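You operate a simulated robot arm through the tools that you are given. There is no shell and no other tool.

The job below is to be done with a simulated robot arm. You get a single attempt, and the scene is never put back.

TASK
Set the controls near the top of the probe bench. At the end: the high valve knob is turned to shut; the pump knob is turned to full; the equal valve knob is turned to open; the low valve knob is turned to shut; whatever was shut is shut again. Leave all else as you found it, and nothing knocked over.

It is judged by the outcome, as a careful person would: the job done as asked, and still so three seconds after it is handed in. It fails if anything else is knocked over, pushed out of place, dropped, spilled or broken.

THE ROBOT
A 7-joint arm with a two-finger gripper, fixed in place. Base frame: the origin is at the foot of the arm, x ahead of it, y to its left, z up; the work surface is at about z = 0. Readings come in m, degrees, newtons and seconds.
With the tool pointing down near the work surface it reaches from about 0.26 to 0.6 m from the base axis. Its first joint turns from -143.0 to 143.0 degrees. Payload 1.08 kg.
The TCP is the grasp point between the finger pads, 0.016 m short of the fingertips. In the tool frame z runs along the fingers and y along their closing line. The gripper opens to 0.088 m. The gripper's body begins 0.058 m behind the TCP.
Orientation is that of the tool frame in the base frame, as a unit quaternion [x, y, z, w]. With the fingers straight down and closing along the base's y, the tool's x points along the base's -x, its y along +y and its z along -z.

THE INTERFACE
- The arm moves only by the tool send_rows. Its argument "increments" is a list of rows, each an object (a shift or turn left out is 0, a gripper value left out holds the last) with "hand": the opening, from 0 (shut) to 1 (fully open); "dp": the shift along the tool's x, y, z in units of 150 mm (1.0 is 150 mm), a list of three; "angular": the turn, a rotation vector about the tool's x, y, z in units of 120 degrees (1.0 is 120 degrees), a list of three. In form: [{"hand": hand, "dp": [dx, dy, dz], "angular": [ax, ay, az]}, ...]. A call has 1 to 20 rows; each row is the pose to reach, as a shift and turn from the pose commanded when the call began, along the tool's axes at that moment. A call with a number of a shift or a turn outside -1 to 1 is refused whole. Each row takes 0.2 s and may step no farther than 0.05 m and 8.6 degrees from the row before; otherwise, or with a gripper value out of range, the whole call is refused. A pose out of reach is approached as far as the arm can. The call stops where the force on the tool passes 40 N (or 10 N more than at its start, if that is more) or the arm is blocked; 0.2 s more then pass. Each finger halts on what it meets, pressing with about 20 N; the grip force reading is that of the motor and also rises with nothing between the fingers. The clock runs only during rows and for 0.2 s after the last one: add rows that repeat a pose to give the fingers time. It gives the time, the measured TCP pose, the force on the tool (base axes), the opening and the grip force at its end, in the units of the frame above (readings bear some noise), with the torque about the TCP (base axes, N m) and any sound that the robot's microphone picked up.
- Cameras (640 x 400 px; columns grow to the right, rows downward): "scene" is fixed at [0.2191, 0.4984, 0.6421]; the picture's right is [-0.90, -0.44, 0.00], its down [-0.25, 0.52, -0.82] and it looks along [0.36, -0.73, -0.58] (base axes); focal length 338 px, centre (320, 200). "wrist" rides on the gripper at [0.082, -0.008, -0.092] in the tool frame; the picture's right is [0.10, 0.99, 0.00], its down [-0.70, 0.07, -0.71] and it looks along [-0.70, 0.07, 0.71] (tool axes); focal length 256 px, centre (320, 200). There is no depth. A picture from a camera that has moved, and an enlarged one, comes with that camera's place and axes in the base frame and with its lens.
- grab_frame(camera): a new picture of that camera. It takes no simulated time.
- enlarge(camera, box): a new picture of the part [left, top, right, bottom] of that camera's present view, enlarged. It takes no simulated time.
- hand_in(): hands the job in; it is judged then, once.

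Nothing tells you positions but the pictures and the camera data. Unless the task says otherwise, let go and move clear before handing in.

The tools are called after "Call:" as a command line: name --argument value ..., lists and objects as JSON in quotes. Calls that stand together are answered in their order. send_rows: Moves the arm, as the interface text tells. Its arguments: {"type":"object","properties":{"increments":{"type":"array","items":{"type":"object","properties":{"hand":{"type":"number"},"dp":{"type":"array","items":{"type":"number"}},"angular":{"type":"array","items":{"type":"number"}}}}}},"required":["increments"]} The other tools are called the same way: grab_frame (camera) takes a picture; enlarge (camera, box) takes an enlarged picture of a part of a camera's view; hand_in () hands the job in.

At the start:

```text
time_s: 0.0
ee_pos: [0.4038, -0.0702, 0.3891]
tool_rot: [0.0, 1.0, 0.0, 0.001]
wrist_force: [-0.1, 0.3, 0.2]
torque: [0.02, 0.02, -0.04]
width: 0.088
grasp_force: 0.0
```

scene: 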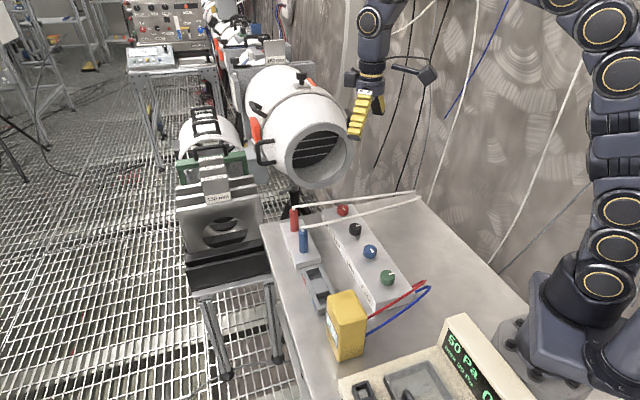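
wrist: 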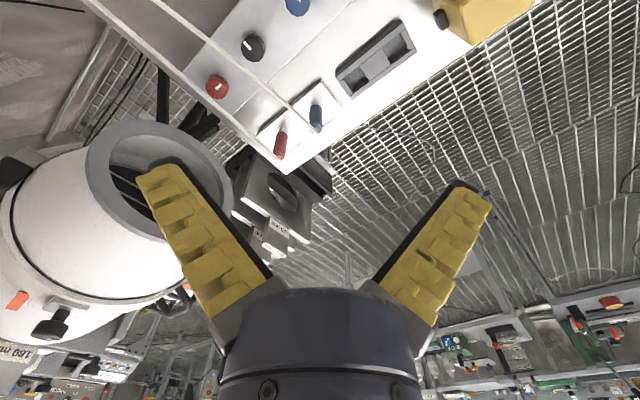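

I see a bench with a row of four knobs (red, black, blue, green), and some other items around it: a yellow box, probes, and a cable. I'll take enlarged pictures first to read labels and knob pointers.

Call:
enlarge --camera "scene" --box '[250, 180, 450, 320]'

Call:
enlarge --camera "wrist" --box '[160, 0, 480, 180]'

Call:
enlarge --camera "scene" --box '[320, 190, 420, 250]'

Call:
enlarge --camera "scene" --box '[320, 230, 420, 320]'

Call:
enlarge --camera "scene" --box '[320, 280, 540, 400]'

```text
2.86 times, centred on (350, 250) of scene
camera zoom: at [0.2191, 0.4984, 0.6421], right [-0.9, -0.44, 0.0], down [-0.25, 0.52, -0.82], along [0.36, -0.73, -0.58], focal length 967 px, centre (234, 57)
```

zoom: 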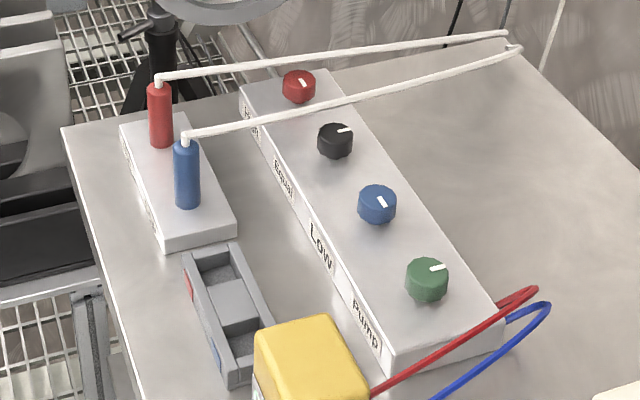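

```text
2.00 times, centred on (320, 90) of wrist
camera zoom: at [0.3213, -0.0796, 0.4812], right [-0.1, 0.99, 0.0], down [0.7, 0.07, 0.71], along [0.7, 0.07, -0.71], focal length 512 px, centre (320, 420)
```

zoom: 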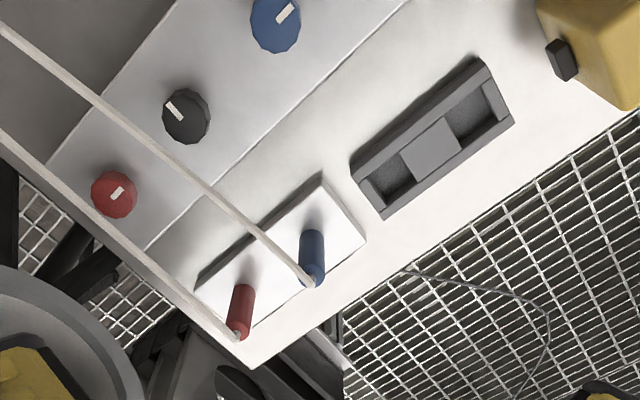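

```text
6.40 times, centred on (370, 220) of scene
camera zoom: at [0.2191, 0.4984, 0.6421], right [-0.9, -0.44, 0.0], down [-0.25, 0.52, -0.82], along [0.36, -0.73, -0.58], focal length 2165 px, centre (0, 72)
```

zoom: 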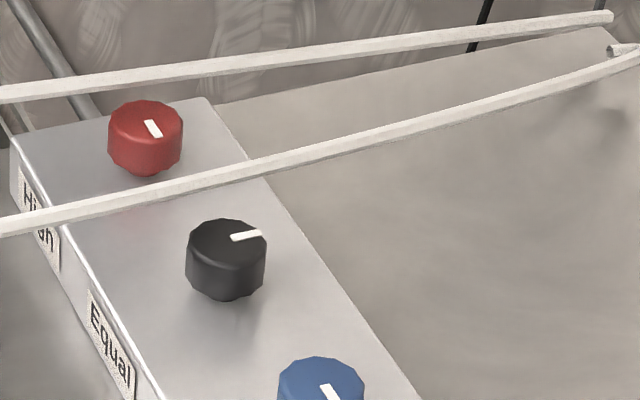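

```text
4.44 times, centred on (370, 275) of scene
camera zoom: at [0.2191, 0.4984, 0.6421], right [-0.9, -0.44, 0.0], down [-0.25, 0.52, -0.82], along [0.36, -0.73, -0.58], focal length 1504 px, centre (98, -133)
```

zoom: 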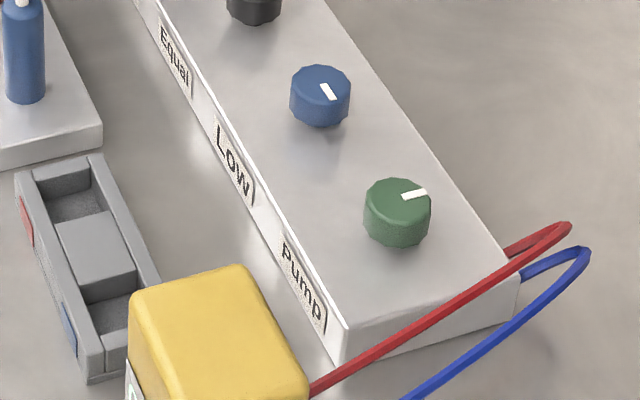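

```text
2.91 times, centred on (430, 340) of scene
camera zoom: at [0.2191, 0.4984, 0.6421], right [-0.9, -0.44, 0.0], down [-0.25, 0.52, -0.82], along [0.36, -0.73, -0.58], focal length 984 px, centre (0, -207)
```

zoom: 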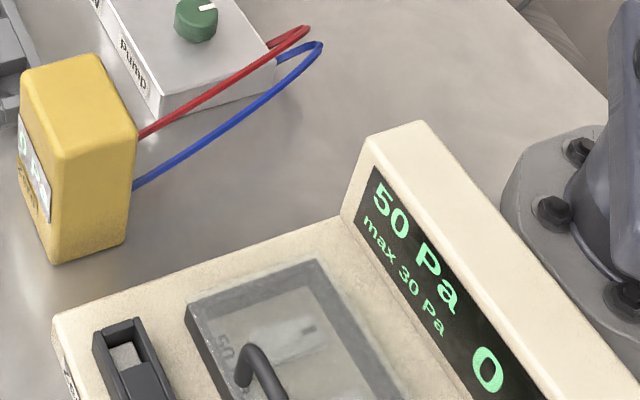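

I see the labels High (red), Equal (black), Low (blue) and Pump (green) on the front face of the knob box, with two white tubes crossing low over the red and black knobs. Next I read the displays and look around for other labels before moving.

Call:
enlarge --camera "scene" --box '[430, 310, 530, 400]'

Call:
enlarge --camera "scene" --box '[310, 280, 380, 370]'

Call:
enlarge --camera "scene" --box '[335, 350, 435, 400]'

Call:
enlarge --camera "scene" --box '[370, 180, 450, 230]'

```text
4.44 times, centred on (480, 355) of scene
camera zoom: at [0.2191, 0.4984, 0.6421], right [-0.9, -0.44, 0.0], down [-0.25, 0.52, -0.82], along [0.36, -0.73, -0.58], focal length 1504 px, centre (-391, -489)
```

zoom: 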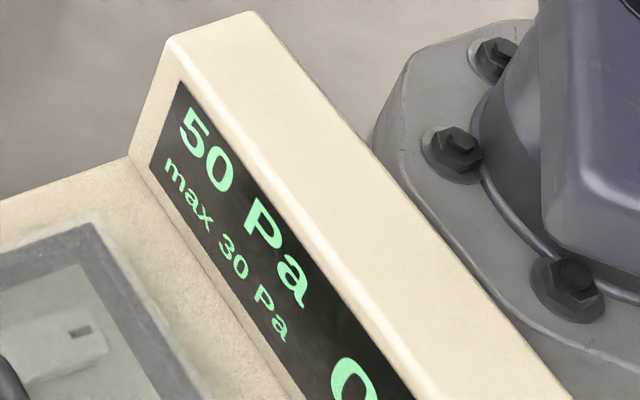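

```text
4.44 times, centred on (345, 325) of scene
camera zoom: at [0.2191, 0.4984, 0.6421], right [-0.9, -0.44, 0.0], down [-0.25, 0.52, -0.82], along [0.36, -0.73, -0.58], focal length 1504 px, centre (209, -356)
```

zoom: 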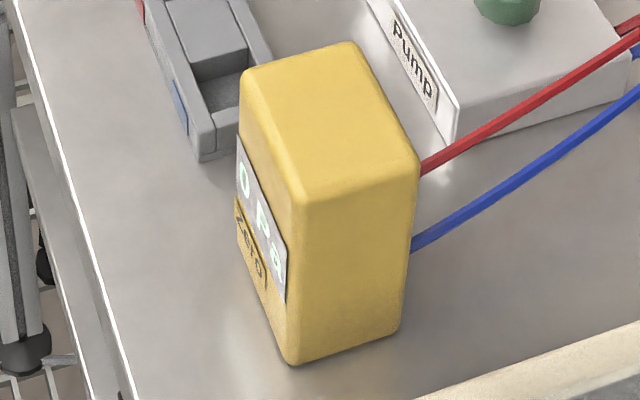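

```text
6.40 times, centred on (385, 375) of scene
camera zoom: at [0.2191, 0.4984, 0.6421], right [-0.9, -0.44, 0.0], down [-0.25, 0.52, -0.82], along [0.36, -0.73, -0.58], focal length 2165 px, centre (-96, -920)
```

zoom: 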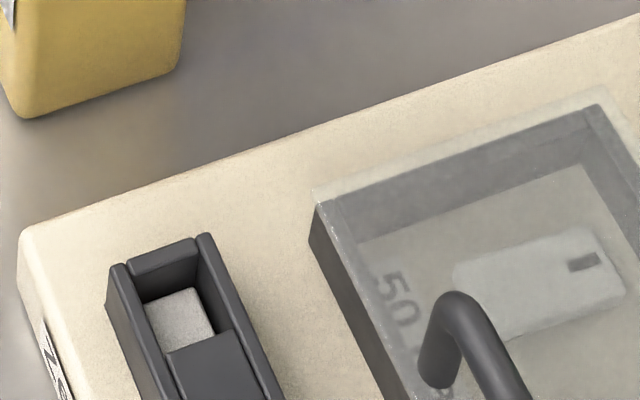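

```text
8.00 times, centred on (410, 205) of scene
camera zoom: at [0.2191, 0.4984, 0.6421], right [-0.9, -0.44, 0.0], down [-0.25, 0.52, -0.82], along [0.36, -0.73, -0.58], focal length 2707 px, centre (-400, 160)
```

zoom: 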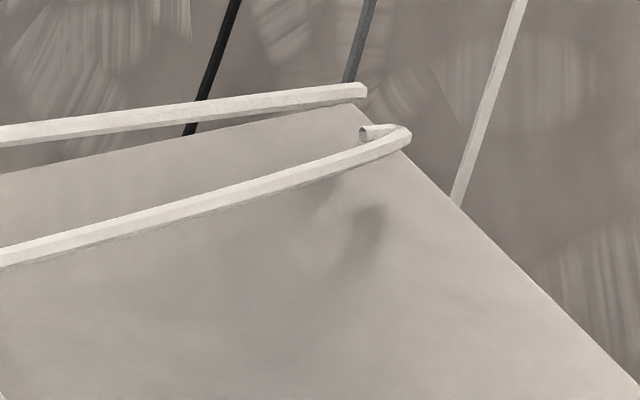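

The bench instrument and the yellow box look like they are not mine to touch; the four knobs on the panel are at roughly (0.31,-0.03) green to (0.50,-0.22) red. I'll move back and a little lower to get a clear wrist view of the panel.

Call:
send_rows --increments '[{"dp": [0.14, -0.04, 0.08]}, {"dp": [0.28, -0.08, 0.16]}, {"dp": [0.42, -0.12, 0.24]}, {"dp": [0.56, -0.16, 0.32]}, {"dp": [0.693, -0.2, 0.393]}, {"dp": [0.693, -0.2, 0.393]}]'

Call:
grab_frame --camera "wrist"

Call:
enlarge --camera "wrist" --box '[160, 0, 480, 200]'

```text
time_s: 1.4
ee_pos: [0.2999, -0.1007, 0.3294]
tool_rot: [0.001, 1.0, 0.001, 0.001]
wrist_force: [0.0, -0.4, 0.4]
torque: [0.0, -0.01, 0.03]
width: 0.0878
grasp_force: 0.1
```

```text
taken
camera wrist: at [0.2186, -0.1101, 0.4218], right [-0.1, 0.99, 0.0], down [0.7, 0.07, 0.71], along [0.7, 0.07, -0.71], focal length 256 px, centre (320, 200)
```

wrist: 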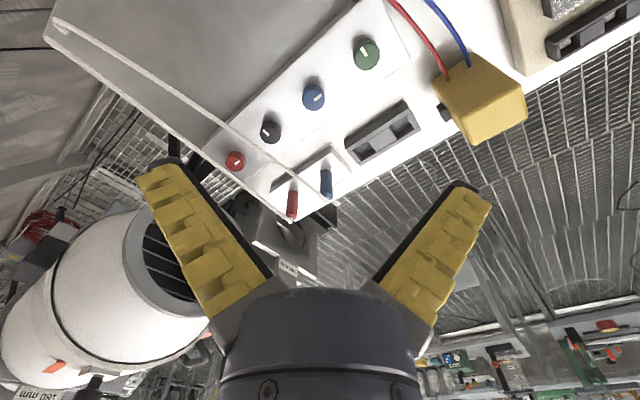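

```text
2.00 times, centred on (320, 100) of wrist
camera zoom: at [0.2186, -0.1101, 0.4218], right [-0.1, 0.99, 0.0], down [0.7, 0.07, 0.71], along [0.7, 0.07, -0.71], focal length 512 px, centre (320, 400)
```

zoom: 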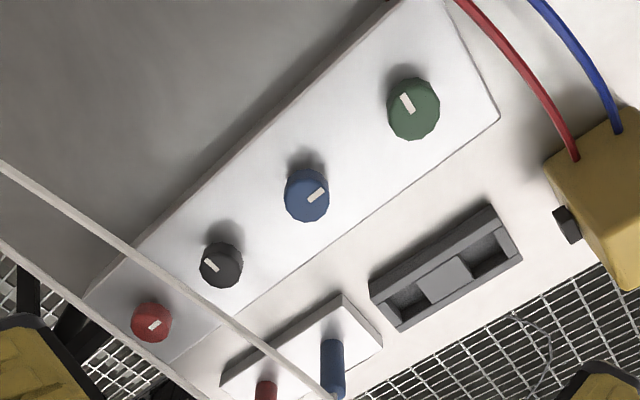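

The panel top shows no obvious scale marks at this zoom; red and blue pointers point along the row toward the pump end, black and green point away from the label side. I'll zoom in hard on each knob and on the labels from here.

Call:
enlarge --camera "wrist" --box '[335, 25, 399, 65]'

Call:
enlarge --camera "wrist" --box '[282, 77, 346, 117]'

Call:
enlarge --camera "wrist" --box '[238, 112, 302, 152]'

Call:
enlarge --camera "wrist" --box '[203, 141, 267, 181]'

Call:
enlarge --camera "scene" --box '[320, 195, 384, 235]'

Call:
enlarge --camera "scene" --box '[350, 240, 414, 290]'

```text
10.00 times, centred on (367, 45) of wrist
camera zoom: at [0.2186, -0.1101, 0.4218], right [-0.1, 0.99, 0.0], down [0.7, 0.07, 0.71], along [0.7, 0.07, -0.71], focal length 2560 px, centre (-150, 1750)
```

zoom: 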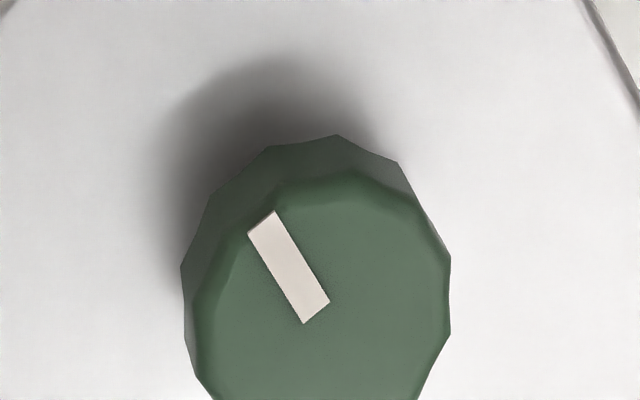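

```text
10.00 times, centred on (314, 97) of wrist
camera zoom: at [0.2186, -0.1101, 0.4218], right [-0.1, 0.99, 0.0], down [0.7, 0.07, 0.71], along [0.7, 0.07, -0.71], focal length 2560 px, centre (380, 1230)
```

zoom: 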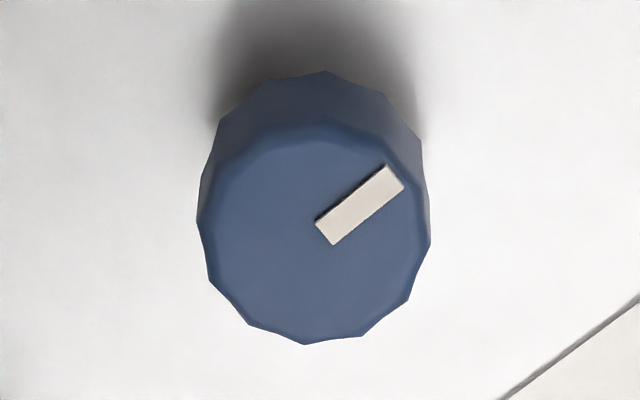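

```text
10.00 times, centred on (270, 132) of wrist
camera zoom: at [0.2186, -0.1101, 0.4218], right [-0.1, 0.99, 0.0], down [0.7, 0.07, 0.71], along [0.7, 0.07, -0.71], focal length 2560 px, centre (820, 880)
```

zoom: 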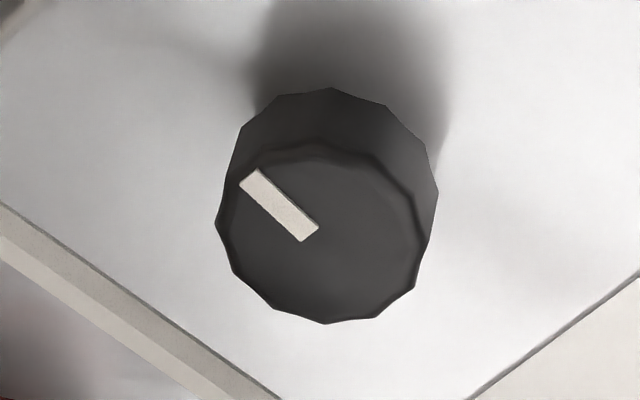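

```text
10.00 times, centred on (235, 161) of wrist
camera zoom: at [0.2186, -0.1101, 0.4218], right [-0.1, 0.99, 0.0], down [0.7, 0.07, 0.71], along [0.7, 0.07, -0.71], focal length 2560 px, centre (1170, 590)
```

zoom: 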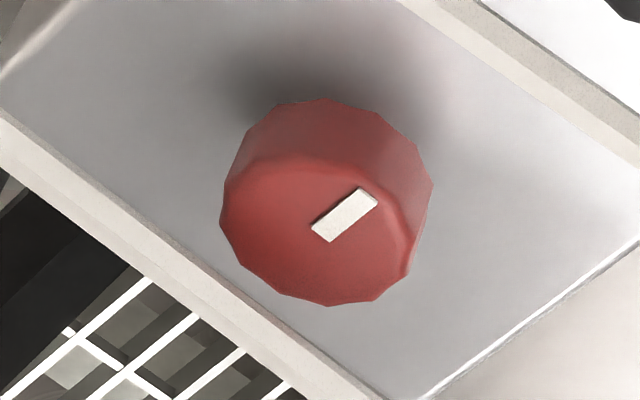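

```text
10.00 times, centred on (352, 215) of scene
camera zoom: at [0.2191, 0.4984, 0.6421], right [-0.9, -0.44, 0.0], down [-0.25, 0.52, -0.82], along [0.36, -0.73, -0.58], focal length 3383 px, centre (0, 50)
```

zoom: 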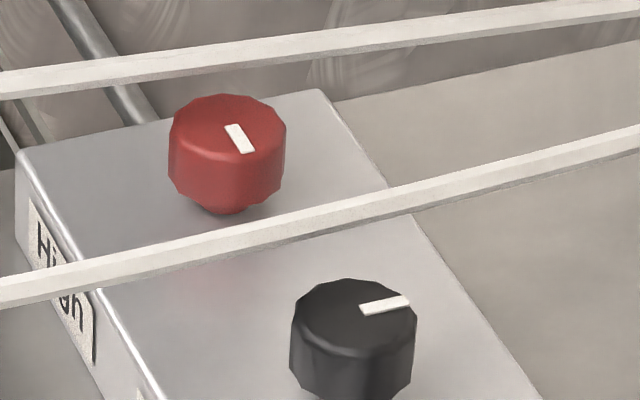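

```text
8.00 times, centred on (382, 265) of scene
camera zoom: at [0.2191, 0.4984, 0.6421], right [-0.9, -0.44, 0.0], down [-0.25, 0.52, -0.82], along [0.36, -0.73, -0.58], focal length 2707 px, centre (-176, -320)
```

zoom: 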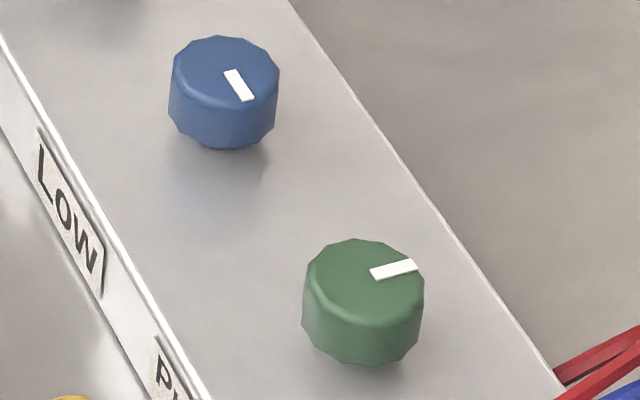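

Triangulating both views puts the knob centres at about green (0.314,-0.040), blue (0.378,-0.104), black (0.441,-0.167), red (0.505,-0.231), tops at z≈0.060, and the tubes run at z≈0.06–0.07 beside the red and black knobs. I'll zoom in on the label strips and the displays for any marks that say which way is open, shut or full.

Call:
enlarge --camera "scene" --box '[332, 215, 364, 245]'

Call:
enlarge --camera "scene" --box '[340, 245, 380, 285]'

Call:
enlarge --camera "scene" --box '[364, 275, 404, 315]'

Call:
enlarge --camera "scene" --box '[318, 195, 350, 225]'

Call:
enlarge --camera "scene" --box '[280, 200, 330, 240]'

Call:
enlarge --camera "wrist" --box '[420, 0, 640, 150]'

```text
13.33 times, centred on (348, 230) of scene
camera zoom: at [0.2191, 0.4984, 0.6421], right [-0.9, -0.44, 0.0], down [-0.25, 0.52, -0.82], along [0.36, -0.73, -0.58], focal length 4511 px, centre (-53, -200)
```

zoom: 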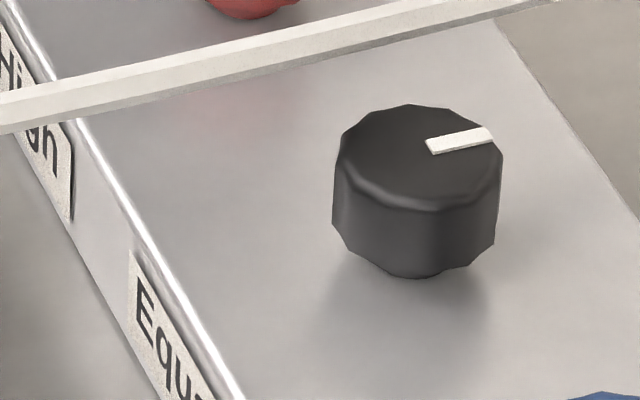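

```text
10.00 times, centred on (360, 265) of scene
camera zoom: at [0.2191, 0.4984, 0.6421], right [-0.9, -0.44, 0.0], down [-0.25, 0.52, -0.82], along [0.36, -0.73, -0.58], focal length 3383 px, centre (-80, -450)
```

zoom: 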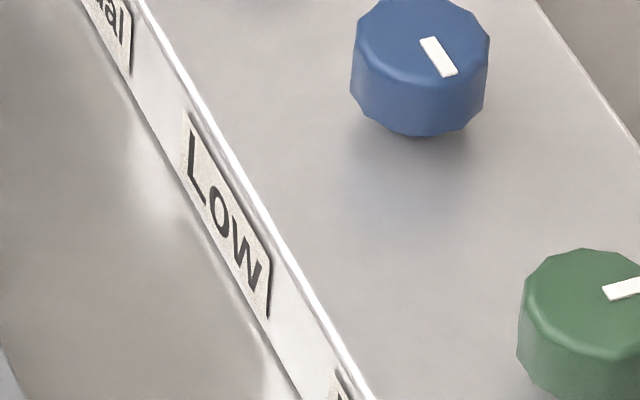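

```text
10.00 times, centred on (384, 295) of scene
camera zoom: at [0.2191, 0.4984, 0.6421], right [-0.9, -0.44, 0.0], down [-0.25, 0.52, -0.82], along [0.36, -0.73, -0.58], focal length 3383 px, centre (-320, -750)
```

zoom: 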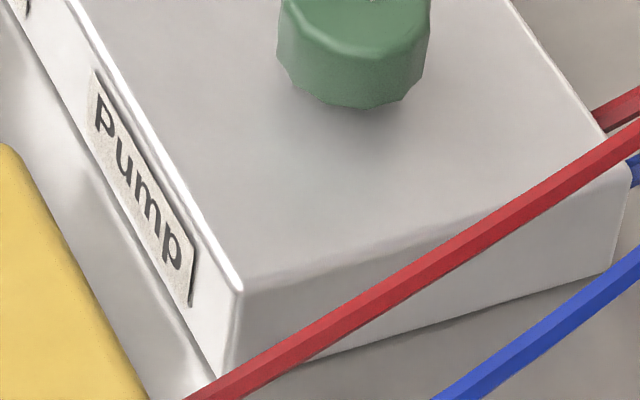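

```text
13.33 times, centred on (334, 210) of scene
camera zoom: at [0.2191, 0.4984, 0.6421], right [-0.9, -0.44, 0.0], down [-0.25, 0.52, -0.82], along [0.36, -0.73, -0.58], focal length 4511 px, centre (133, 67)
```

zoom: 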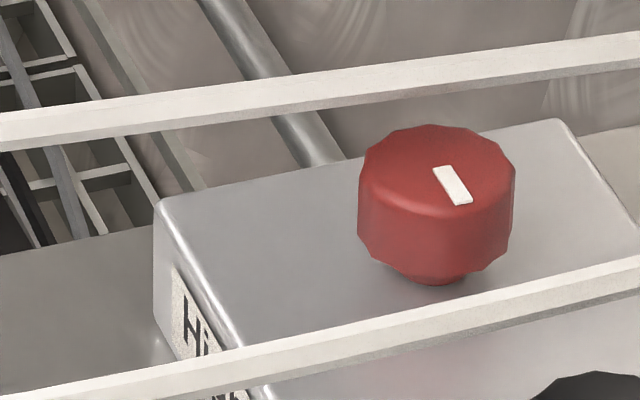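

```text
10.00 times, centred on (305, 220) of scene
camera zoom: at [0.2191, 0.4984, 0.6421], right [-0.9, -0.44, 0.0], down [-0.25, 0.52, -0.82], along [0.36, -0.73, -0.58], focal length 3383 px, centre (470, 0)
```

zoom: 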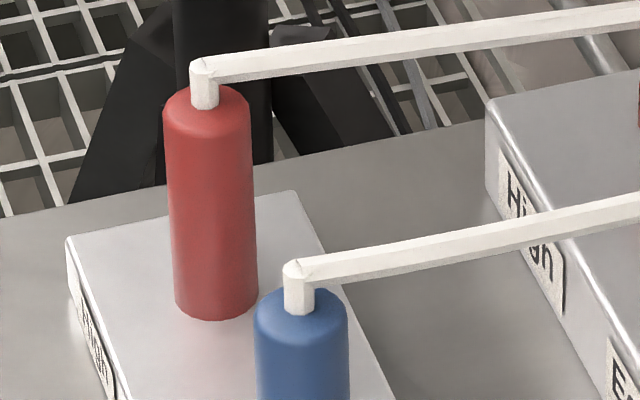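

```text
2.67 times, centred on (530, 75) of wrist
camera zoom: at [0.2186, -0.1101, 0.4218], right [-0.1, 0.99, 0.0], down [0.7, 0.07, 0.71], along [0.7, 0.07, -0.71], focal length 683 px, centre (-240, 533)
```

zoom: 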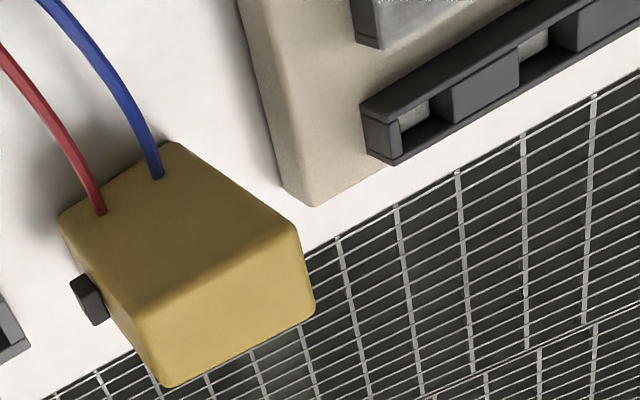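

No marks anywhere on the panel, so position has to be inferred: red and blue (High, Low) share one position, black and green (Equal, Pump) the other, which fits High/Low open, Equal shut and pump off. I'll begin with the Equal knob (equalise first, which is the safe order), moving above it with the finger line roughly along the tubes.

Call:
send_rows --increments '[{"dp": [-0.118, -0.056, 0.108], "angular": [0, 0, 0.0116], "hand": 1.0}, {"dp": [-0.236, -0.112, 0.217], "angular": [0, 0, 0.0231]}, {"dp": [-0.353, -0.1675, 0.325], "angular": [0, 0, 0.0347]}, {"dp": [-0.471, -0.223, 0.433], "angular": [0, 0, 0.0463]}, {"dp": [-0.589, -0.279, 0.542], "angular": [0, 0, 0.0578]}, {"dp": [-0.7065, -0.335, 0.65], "angular": [0, 0, 0.0694], "hand": 0.6}, {"dp": [-0.824, -0.391, 0.758], "angular": [0, 0, 0.0809]}, {"dp": [-0.942, -0.4467, 0.8667], "angular": [0, 0, 0.0925]}, {"dp": [-0.942, -0.4467, 0.8667], "angular": [0, 0, 0.0925]}]'

Call:
grab_frame --camera "wrist"

Call:
grab_frame --camera "scene"

```text
time_s: 3.4
ee_pos: [0.4417, -0.1678, 0.1977]
tool_rot: [0.097, 0.995, 0.0, -0.001]
wrist_force: [0.3, -0.2, -0.7]
torque: [-0.02, -0.01, 0.02]
width: 0.057
grasp_force: 3.3
```

```text
taken
camera wrist: at [0.359, -0.1606, 0.2905], right [0.09, 1.0, 0.0], down [0.7, -0.06, 0.71], along [0.71, -0.06, -0.71], focal length 256 px, centre (320, 200)
```

wrist: 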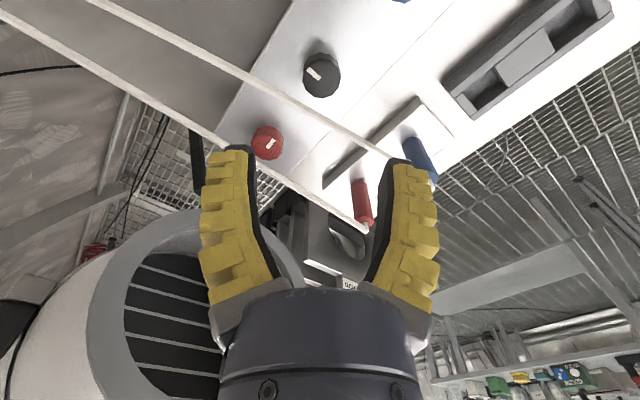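

```text
taken
```

scene: 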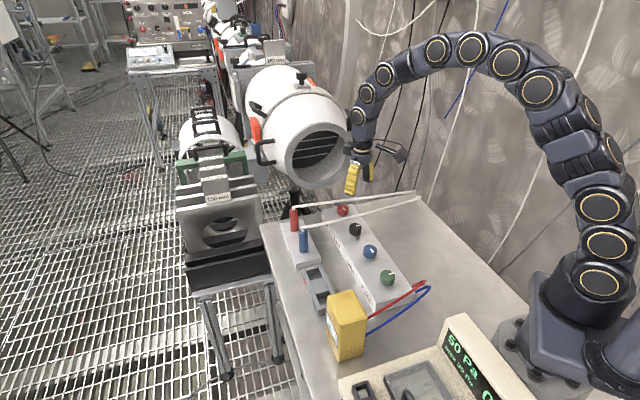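

The gripper is above the Equal knob with fingers half closed. I'll zoom in on the knob and tubes from here to refine their positions before descending.

Call:
enlarge --camera "wrist" --box '[260, 40, 388, 120]'

Call:
enlarge --camera "wrist" --box '[204, 100, 332, 180]'

```text
5.00 times, centred on (324, 80) of wrist
camera zoom: at [0.359, -0.1606, 0.2905], right [0.09, 1.0, 0.0], down [0.7, -0.06, 0.71], along [0.71, -0.06, -0.71], focal length 1280 px, centre (300, 800)
```

zoom: 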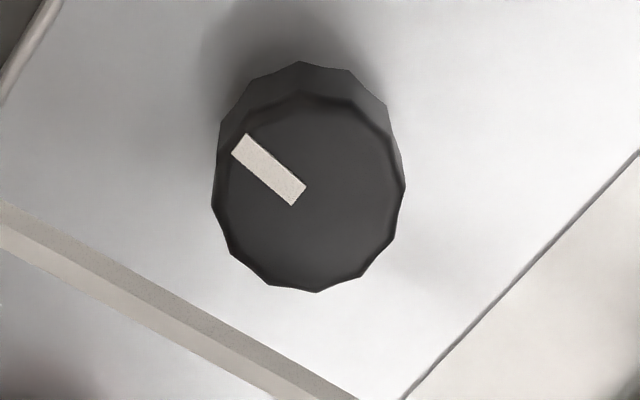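

```text
5.00 times, centred on (268, 140) of wrist
camera zoom: at [0.359, -0.1606, 0.2905], right [0.09, 1.0, 0.0], down [0.7, -0.06, 0.71], along [0.71, -0.06, -0.71], focal length 1280 px, centre (580, 500)
```

zoom: 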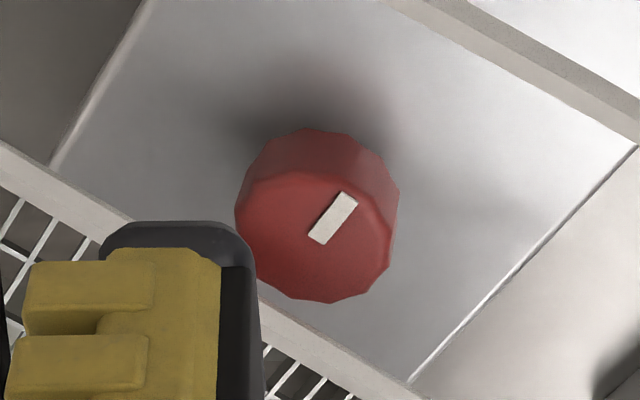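

The Equal knob centre checks out at (0.4415,-0.167) with the tube about 26 mm from its axis, so I'll keep the finger line nearly parallel to the tube and turn in 30° bites. Now I descend over the knob without gripping.

Call:
send_rows --increments '[{"dp": [0.003, 0.004, 0.13], "angular": [0, 0, 0.03], "hand": 0.57}, {"dp": [0.003, 0.004, 0.26], "angular": [0, 0, 0.0625]}, {"dp": [0.003, 0.004, 0.39], "angular": [0, 0, 0.0625]}, {"dp": [0.003, 0.004, 0.52], "angular": [0, 0, 0.0625]}, {"dp": [0.003, 0.004, 0.63], "angular": [0, 0, 0.0625]}, {"dp": [0.003, 0.004, 0.63], "angular": [0, 0, 0.0625]}]'

Call:
grab_frame --camera "wrist"

Call:
enlarge --camera "scene" --box '[290, 150, 410, 240]'

```text
time_s: 4.8
ee_pos: [0.4404, -0.1665, 0.1056]
tool_rot: [0.162, 0.987, 0.0, 0.0]
wrist_force: [-0.1, 0.1, -0.5]
torque: [-0.01, 0.02, -0.02]
width: 0.0547
grasp_force: 3.0
```

```text
taken
camera wrist: at [0.3601, -0.1487, 0.1977], right [0.22, 0.98, 0.0], down [0.69, -0.15, 0.71], along [0.69, -0.16, -0.71], focal length 256 px, centre (320, 200)
```

wrist: 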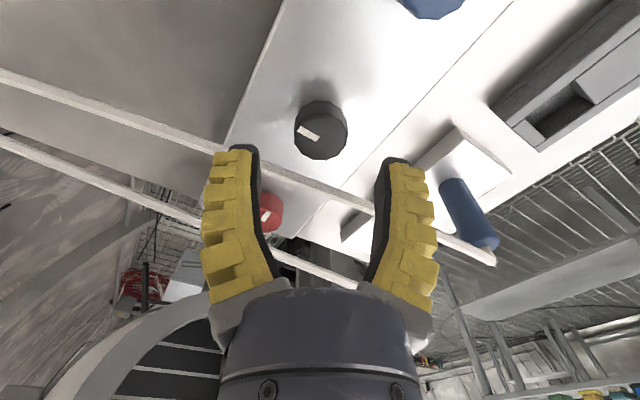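

```text
4.44 times, centred on (350, 195) of scene
camera zoom: at [0.2191, 0.4984, 0.6421], right [-0.9, -0.44, 0.0], down [-0.25, 0.52, -0.82], along [0.36, -0.73, -0.58], focal length 1504 px, centre (187, 222)
```

zoom: 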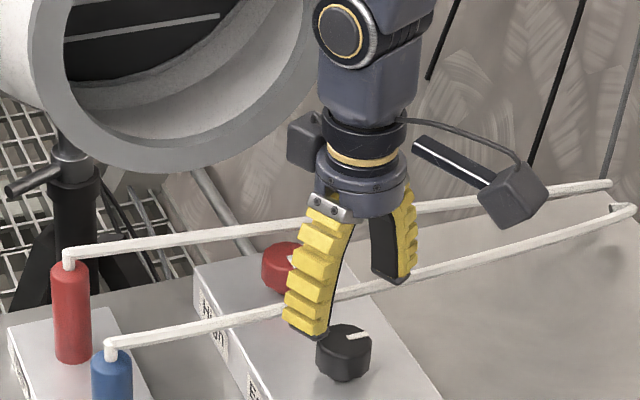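

The fingers straddle the Equal knob with the tube clear outside the far finger. I'll narrow the opening slightly, go down to z≈0.063, and check before closing.

Call:
send_rows --increments '[{"dp": [-0.005, -0.001, 0.06], "hand": 0.48}, {"dp": [-0.005, -0.001, 0.12]}, {"dp": [-0.005, -0.001, 0.18]}, {"dp": [-0.005, -0.001, 0.24]}, {"dp": [-0.005, -0.001, 0.283]}, {"dp": [-0.005, -0.001, 0.283]}]'

Call:
grab_frame --camera "wrist"

Call:
enlarge --camera "scene" --box '[310, 170, 390, 230]'

```text
time_s: 6.2
ee_pos: [0.4412, -0.1677, 0.0625]
tool_rot: [0.162, 0.987, 0.001, 0.0]
wrist_force: [0.0, -0.3, -0.3]
torque: [0.0, 0.03, 0.02]
width: 0.047
grasp_force: 3.8
```

```text
taken
camera wrist: at [0.3609, -0.1497, 0.1553], right [0.22, 0.98, 0.0], down [0.69, -0.15, 0.71], along [0.69, -0.16, -0.71], focal length 256 px, centre (320, 200)
```

wrist: 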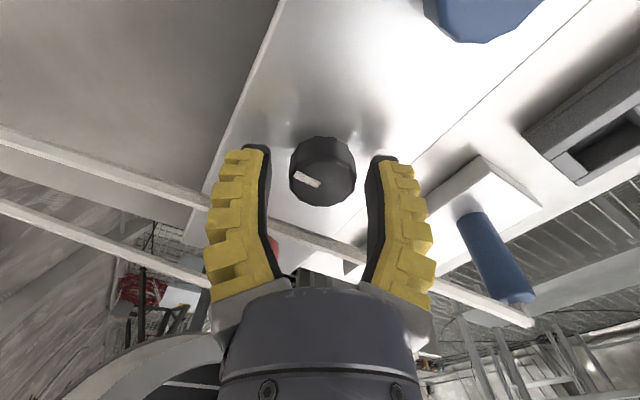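

```text
6.67 times, centred on (350, 200) of scene
camera zoom: at [0.2191, 0.4984, 0.6421], right [-0.9, -0.44, 0.0], down [-0.25, 0.52, -0.82], along [0.36, -0.73, -0.58], focal length 2256 px, centre (120, 200)
```

zoom: 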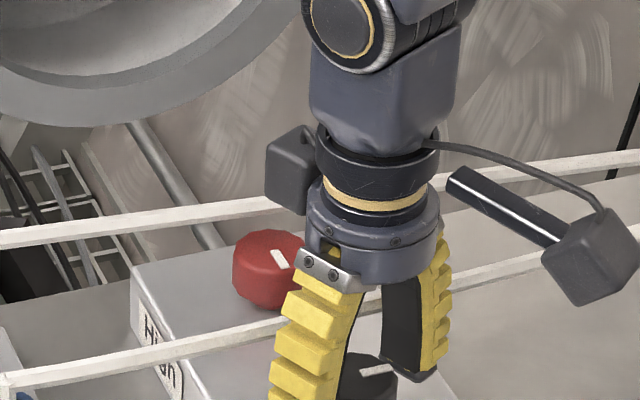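

The fingers are around the Equal knob and centred. Now I close on it, then turn 10° clockwise (seen from above) as a first feel for resistance.

Call:
send_rows --increments '[{"hand": 0.0}, {"hand": 0.0}, {"hand": 0.0}, {"angular": [0, 0, 0.028]}, {"angular": [0, 0, 0.056]}, {"angular": [0, 0, 0.083]}, {"angular": [0, 0, 0.083]}]'

Call:
grab_frame --camera "wrist"

Call:
enlarge --camera "wrist" --box '[240, 110, 400, 210]'

```text
time_s: 7.8
ee_pos: [0.4415, -0.1657, 0.0615]
tool_rot: [0.247, 0.969, 0.001, 0.001]
wrist_force: [8.2, 22.8, 14.2]
torque: [0.31, -0.16, 0.05]
width: 0.0273
grasp_force: 22.4
```

```text
taken
camera wrist: at [0.3657, -0.1353, 0.1553], right [0.39, 0.92, 0.0], down [0.65, -0.27, 0.71], along [0.66, -0.27, -0.7], focal length 256 px, centre (320, 200)
```

wrist: 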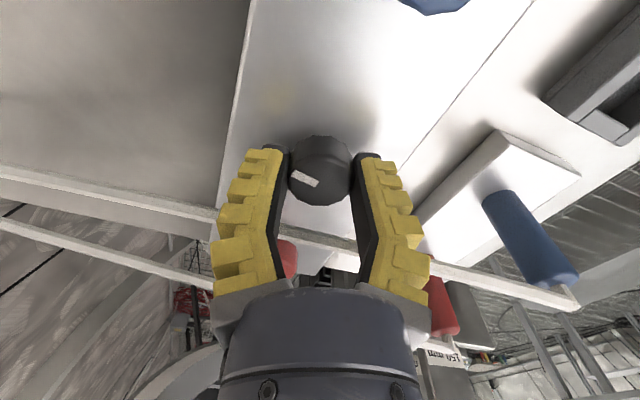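

```text
4.00 times, centred on (320, 160) of wrist
camera zoom: at [0.3657, -0.1353, 0.1553], right [0.39, 0.92, 0.0], down [0.65, -0.27, 0.71], along [0.66, -0.27, -0.7], focal length 1024 px, centre (320, 360)
```

zoom: 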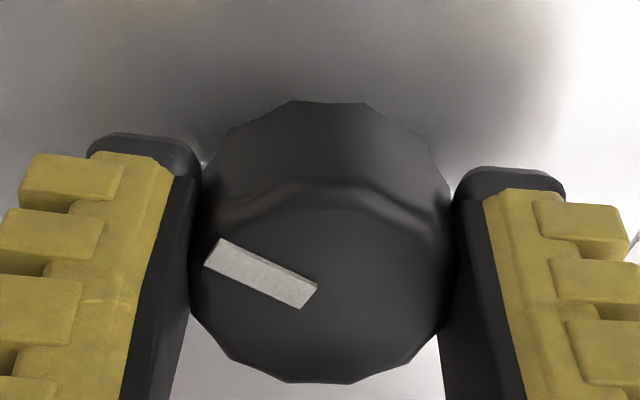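

The knob is gripped and appears to turn with little torque (0.05 N m), but there's a 24 N side force, so my centring is about 1 mm off along the closing line. I'll shift the command about 1.2 mm along tool y and lift 1 mm to relieve it, and read again.

Call:
send_rows --increments '[{"dp": [0, 0.004, -0.003]}, {"dp": [0, 0.008, -0.007]}, {"dp": [0, 0.008, -0.007]}]'

Call:
enlarge --camera "wrist" --box '[240, 110, 400, 210]'

Call:
enlarge --camera "scene" --box '[320, 280, 380, 340]'

```text
time_s: 8.6
ee_pos: [0.4423, -0.1666, 0.0636]
tool_rot: [0.247, 0.969, 0.0, 0.001]
wrist_force: [17.9, 15.1, -3.2]
torque: [-0.16, -0.28, 0.02]
width: 0.0258
grasp_force: 21.7
```

```text
4.00 times, centred on (320, 160) of wrist
camera zoom: at [0.3655, -0.135, 0.1559], right [0.39, 0.92, 0.0], down [0.65, -0.27, 0.71], along [0.66, -0.27, -0.7], focal length 1024 px, centre (320, 360)
```

zoom: 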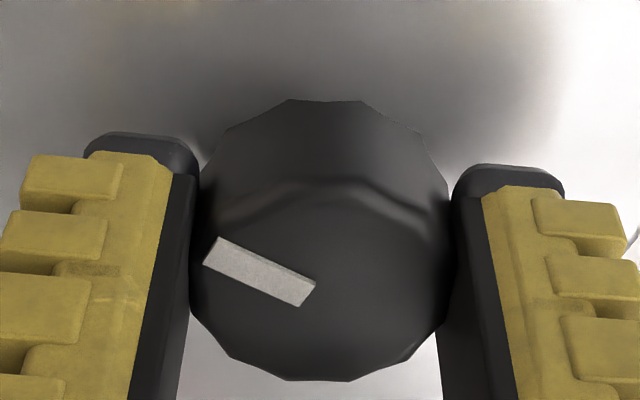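

```text
6.67 times, centred on (350, 310) of scene
camera zoom: at [0.2191, 0.4984, 0.6421], right [-0.9, -0.44, 0.0], down [-0.25, 0.52, -0.82], along [0.36, -0.73, -0.58], focal length 2256 px, centre (120, -533)
```

zoom: 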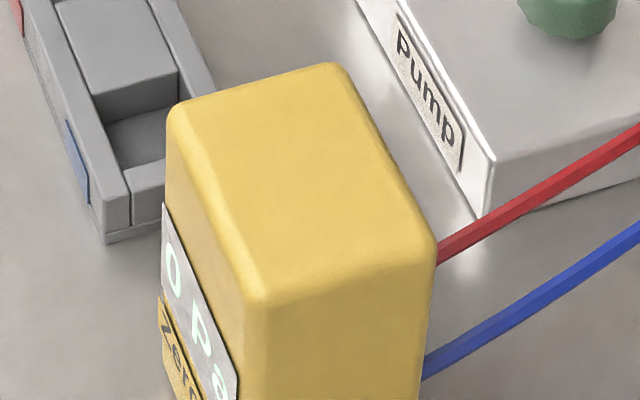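

The Equal knob is held and turning freely in torque terms, but the side force is still about 23 N. I'll wait a few rows to see whether it settles before turning further.

Call:
send_rows --increments '[{"dp": [0, 0, 0]}, {"dp": [0, 0, 0]}, {"dp": [0, 0, 0]}]'

Call:
enlarge --camera "scene" --box '[310, 190, 390, 250]'

```text
time_s: 9.4
ee_pos: [0.4399, -0.1661, 0.0646]
tool_rot: [0.246, 0.969, 0.0, 0.0]
wrist_force: [20.1, 14.4, -6.4]
torque: [-0.21, -0.24, 0.01]
width: 0.0257
grasp_force: 22.1
```

```text
6.67 times, centred on (350, 220) of scene
camera zoom: at [0.2191, 0.4984, 0.6421], right [-0.9, -0.44, 0.0], down [-0.25, 0.52, -0.82], along [0.36, -0.73, -0.58], focal length 2256 px, centre (120, 67)
```

zoom: 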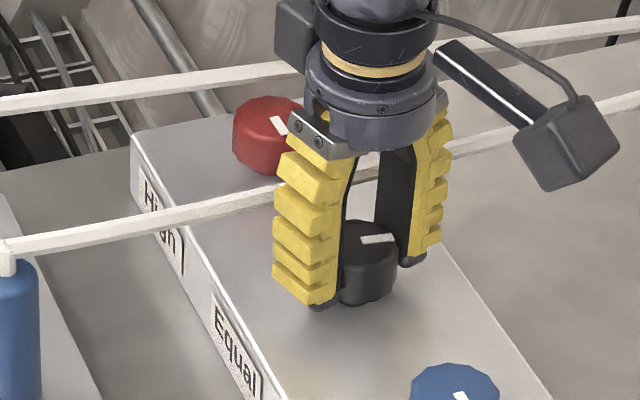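

The Equal pointer has followed the gripper clockwise by roughly 10°, and the panel hasn't shifted. I'll nudge another 1.5 mm along tool y and slightly along -x to see if the side load drops.

Call:
send_rows --increments '[{"dp": [-0.003, 0.005, 0.003]}, {"dp": [-0.005, 0.01, 0.005]}, {"dp": [-0.005, 0.01, 0.005]}]'

```text
time_s: 10.2
ee_pos: [0.4427, -0.1654, 0.0639]
tool_rot: [0.248, 0.969, 0.0, -0.002]
wrist_force: [-2.0, 4.6, 14.2]
torque: [0.06, 0.03, -0.02]
width: 0.026
grasp_force: 22.1
```

The side load is nearly gone, so the knob axis is really at about (0.443,-0.165); I'll apply that offset to the other knobs too. Now I relieve the small vertical load and turn a further 20° clockwise.

Call:
send_rows --increments '[{"dp": [0, 0, -0.003]}, {"dp": [0, 0, -0.003], "angular": [0, 0, 0.033]}, {"dp": [0, 0, -0.003], "angular": [0, 0, 0.067]}, {"dp": [0, 0, -0.003], "angular": [0, 0, 0.1]}, {"dp": [0, 0, -0.003], "angular": [0, 0, 0.133]}, {"dp": [0, 0, -0.003], "angular": [0, 0, 0.167]}, {"dp": [0, 0, -0.003], "angular": [0, 0, 0.167]}]'

Call:
enlarge --camera "wrist" --box '[240, 110, 400, 210]'

Call:
grab_frame --camera "wrist"

Call:
enlarge --camera "scene" --box '[310, 190, 390, 250]'

```text
time_s: 11.8
ee_pos: [0.4431, -0.166, 0.064]
tool_rot: [0.413, 0.911, -0.001, -0.002]
wrist_force: [-9.6, -11.7, -2.1]
torque: [-0.05, 0.14, -0.03]
width: 0.025
grasp_force: 21.8
```

```text
4.00 times, centred on (320, 160) of wrist
camera zoom: at [0.3816, -0.1105, 0.1561], right [0.68, 0.73, 0.0], down [0.52, -0.48, 0.71], along [0.52, -0.48, -0.71], focal length 1024 px, centre (320, 360)
```

zoom: 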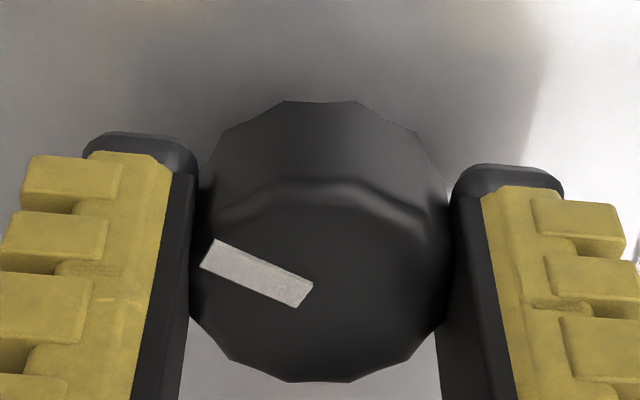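

```text
taken
camera wrist: at [0.3816, -0.1105, 0.1561], right [0.68, 0.73, 0.0], down [0.52, -0.48, 0.71], along [0.52, -0.48, -0.71], focal length 256 px, centre (320, 200)
```

wrist: 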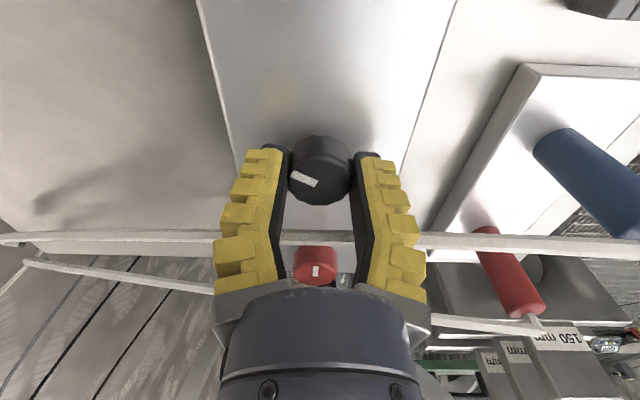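

```text
6.67 times, centred on (350, 220) of scene
camera zoom: at [0.2191, 0.4984, 0.6421], right [-0.9, -0.44, 0.0], down [-0.25, 0.52, -0.82], along [0.36, -0.73, -0.58], focal length 2256 px, centre (120, 67)
```

zoom: 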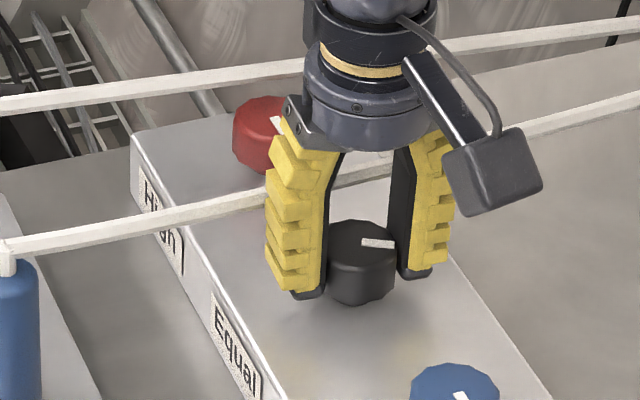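

The Equal knob turned about 30° with the gripper and no stop felt yet. I'll release, rotate back 30°, and regrip for the next bite.

Call:
send_rows --increments '[{"hand": 0.48}, {"hand": 0.48}, {"hand": 0.48, "angular": [0, 0, -0.05]}, {"angular": [0, 0, -0.1]}, {"angular": [0, 0, -0.15]}, {"angular": [0, 0, -0.2]}, {"angular": [0, 0, -0.25]}, {"angular": [0, 0, -0.25]}]'

Call:
enlarge --camera "wrist" --box '[240, 110, 400, 210]'

Call:
enlarge --camera "scene" --box '[310, 190, 390, 250]'

```text
time_s: 13.6
ee_pos: [0.4421, -0.1653, 0.066]
tool_rot: [0.161, 0.987, -0.001, 0.0]
wrist_force: [0.3, -0.1, -1.5]
torque: [-0.02, -0.04, -0.02]
width: 0.0467
grasp_force: 3.3
```

```text
4.00 times, centred on (320, 160) of wrist
camera zoom: at [0.3621, -0.148, 0.1562], right [0.22, 0.98, 0.0], down [0.69, -0.15, 0.71], along [0.69, -0.15, -0.71], focal length 1024 px, centre (320, 360)
```

zoom: 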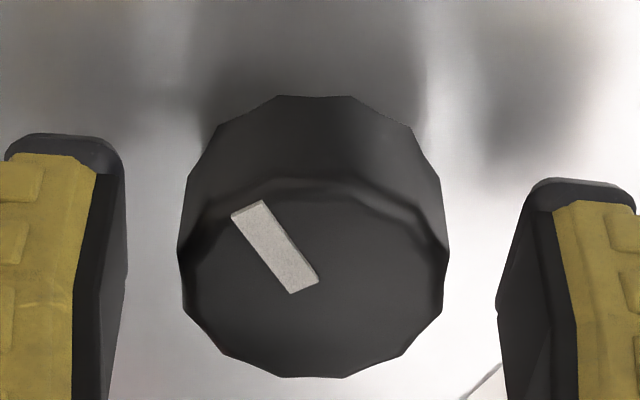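

```text
6.67 times, centred on (350, 220) of scene
camera zoom: at [0.2191, 0.4984, 0.6421], right [-0.9, -0.44, 0.0], down [-0.25, 0.52, -0.82], along [0.36, -0.73, -0.58], focal length 2256 px, centre (120, 67)
```

zoom: 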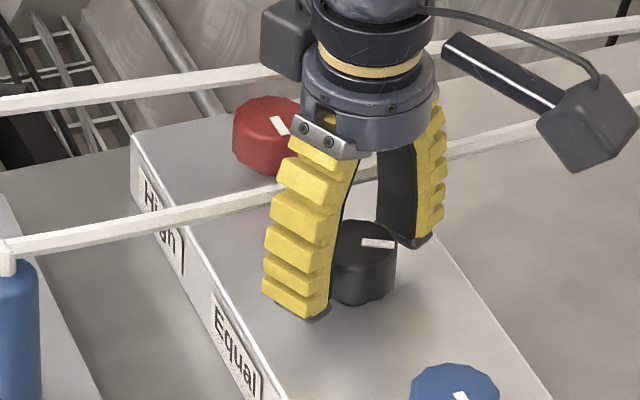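

The Equal knob stayed where I left it and the fingers are centred on it. I'll regrip and turn another 30° clockwise.

Call:
send_rows --increments '[{"hand": 0.0}, {"hand": 0.0}, {"hand": 0.0}, {"angular": [0, 0, 0.042]}, {"angular": [0, 0, 0.083]}, {"angular": [0, 0, 0.125]}, {"angular": [0, 0, 0.167]}, {"angular": [0, 0, 0.208]}, {"angular": [0, 0, 0.25]}, {"angular": [0, 0, 0.25]}]'

Call:
enlarge --camera "scene" --box '[310, 190, 390, 250]'

Call:
enlarge --camera "wrist" --box '[240, 110, 400, 210]'

Call:
enlarge --camera "scene" --box '[320, 300, 520, 400]'

```text
time_s: 15.8
ee_pos: [0.4426, -0.1661, 0.0644]
tool_rot: [0.411, 0.912, 0.0, 0.0]
wrist_force: [-13.7, -19.3, 12.3]
torque: [-0.27, 0.12, -0.01]
width: 0.029
grasp_force: 22.0
```

```text
6.67 times, centred on (350, 220) of scene
camera zoom: at [0.2191, 0.4984, 0.6421], right [-0.9, -0.44, 0.0], down [-0.25, 0.52, -0.82], along [0.36, -0.73, -0.58], focal length 2256 px, centre (120, 67)
```

zoom: 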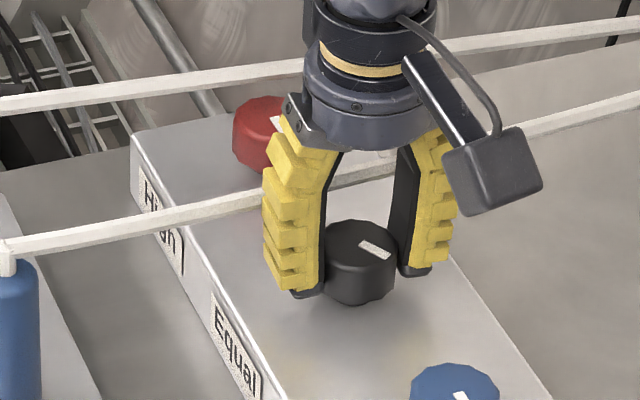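

```text
4.00 times, centred on (320, 160) of wrist
camera zoom: at [0.3817, -0.1107, 0.1562], right [0.68, 0.73, 0.0], down [0.52, -0.48, 0.71], along [0.52, -0.48, -0.7], focal length 1024 px, centre (320, 360)
```

zoom: 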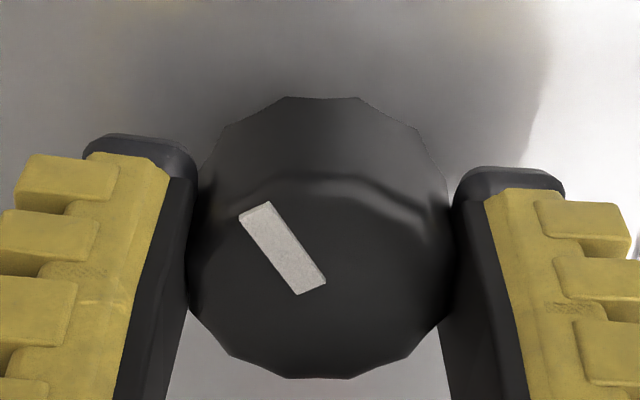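

```text
3.20 times, centred on (420, 350) of scene
camera zoom: at [0.2191, 0.4984, 0.6421], right [-0.9, -0.44, 0.0], down [-0.25, 0.52, -0.82], along [0.36, -0.73, -0.58], focal length 1083 px, centre (0, -280)
```

zoom: 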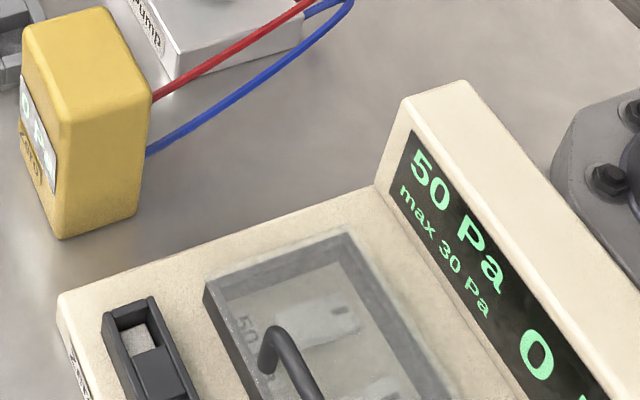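

The Equal knob is now about 60° clockwise from where it began, displays unchanged. I'll release, rotate back, shift slightly to reduce the side load, and regrip, reading the force before turning the last 30°.

Call:
send_rows --increments '[{"hand": 0.48}, {"hand": 0.48, "dp": [0, -0.005, -0.002]}, {"dp": [0, -0.005, -0.002], "angular": [0, 0, -0.05]}, {"dp": [0, -0.005, -0.002], "angular": [0, 0, -0.1]}, {"dp": [0, -0.005, -0.002], "angular": [0, 0, -0.15]}, {"dp": [0, -0.005, -0.002], "angular": [0, 0, -0.2]}, {"dp": [0, -0.005, -0.002], "angular": [0, 0, -0.25]}, {"dp": [0, -0.005, -0.002], "angular": [0, 0, -0.25]}, {"dp": [0, -0.005, -0.002], "angular": [0, 0, -0.25], "hand": 0.0}, {"dp": [0, -0.005, -0.002], "angular": [0, 0, -0.25], "hand": 0.0}, {"dp": [0, -0.005, -0.002], "angular": [0, 0, -0.25], "hand": 0.0}]'

Call:
enlarge --camera "wrist" --box '[240, 110, 400, 210]'

```text
time_s: 18.2
ee_pos: [0.441, -0.1662, 0.0639]
tool_rot: [0.161, 0.987, 0.0, 0.001]
wrist_force: [-7.6, -4.8, 16.0]
torque: [-0.06, 0.09, 0.03]
width: 0.0265
grasp_force: 21.6
```

```text
4.00 times, centred on (320, 160) of wrist
camera zoom: at [0.3617, -0.1484, 0.1567], right [0.22, 0.98, 0.0], down [0.69, -0.15, 0.71], along [0.69, -0.16, -0.7], focal length 1024 px, centre (320, 360)
```

zoom: 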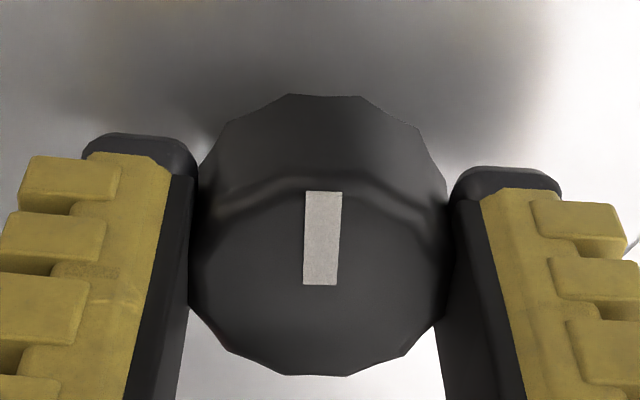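

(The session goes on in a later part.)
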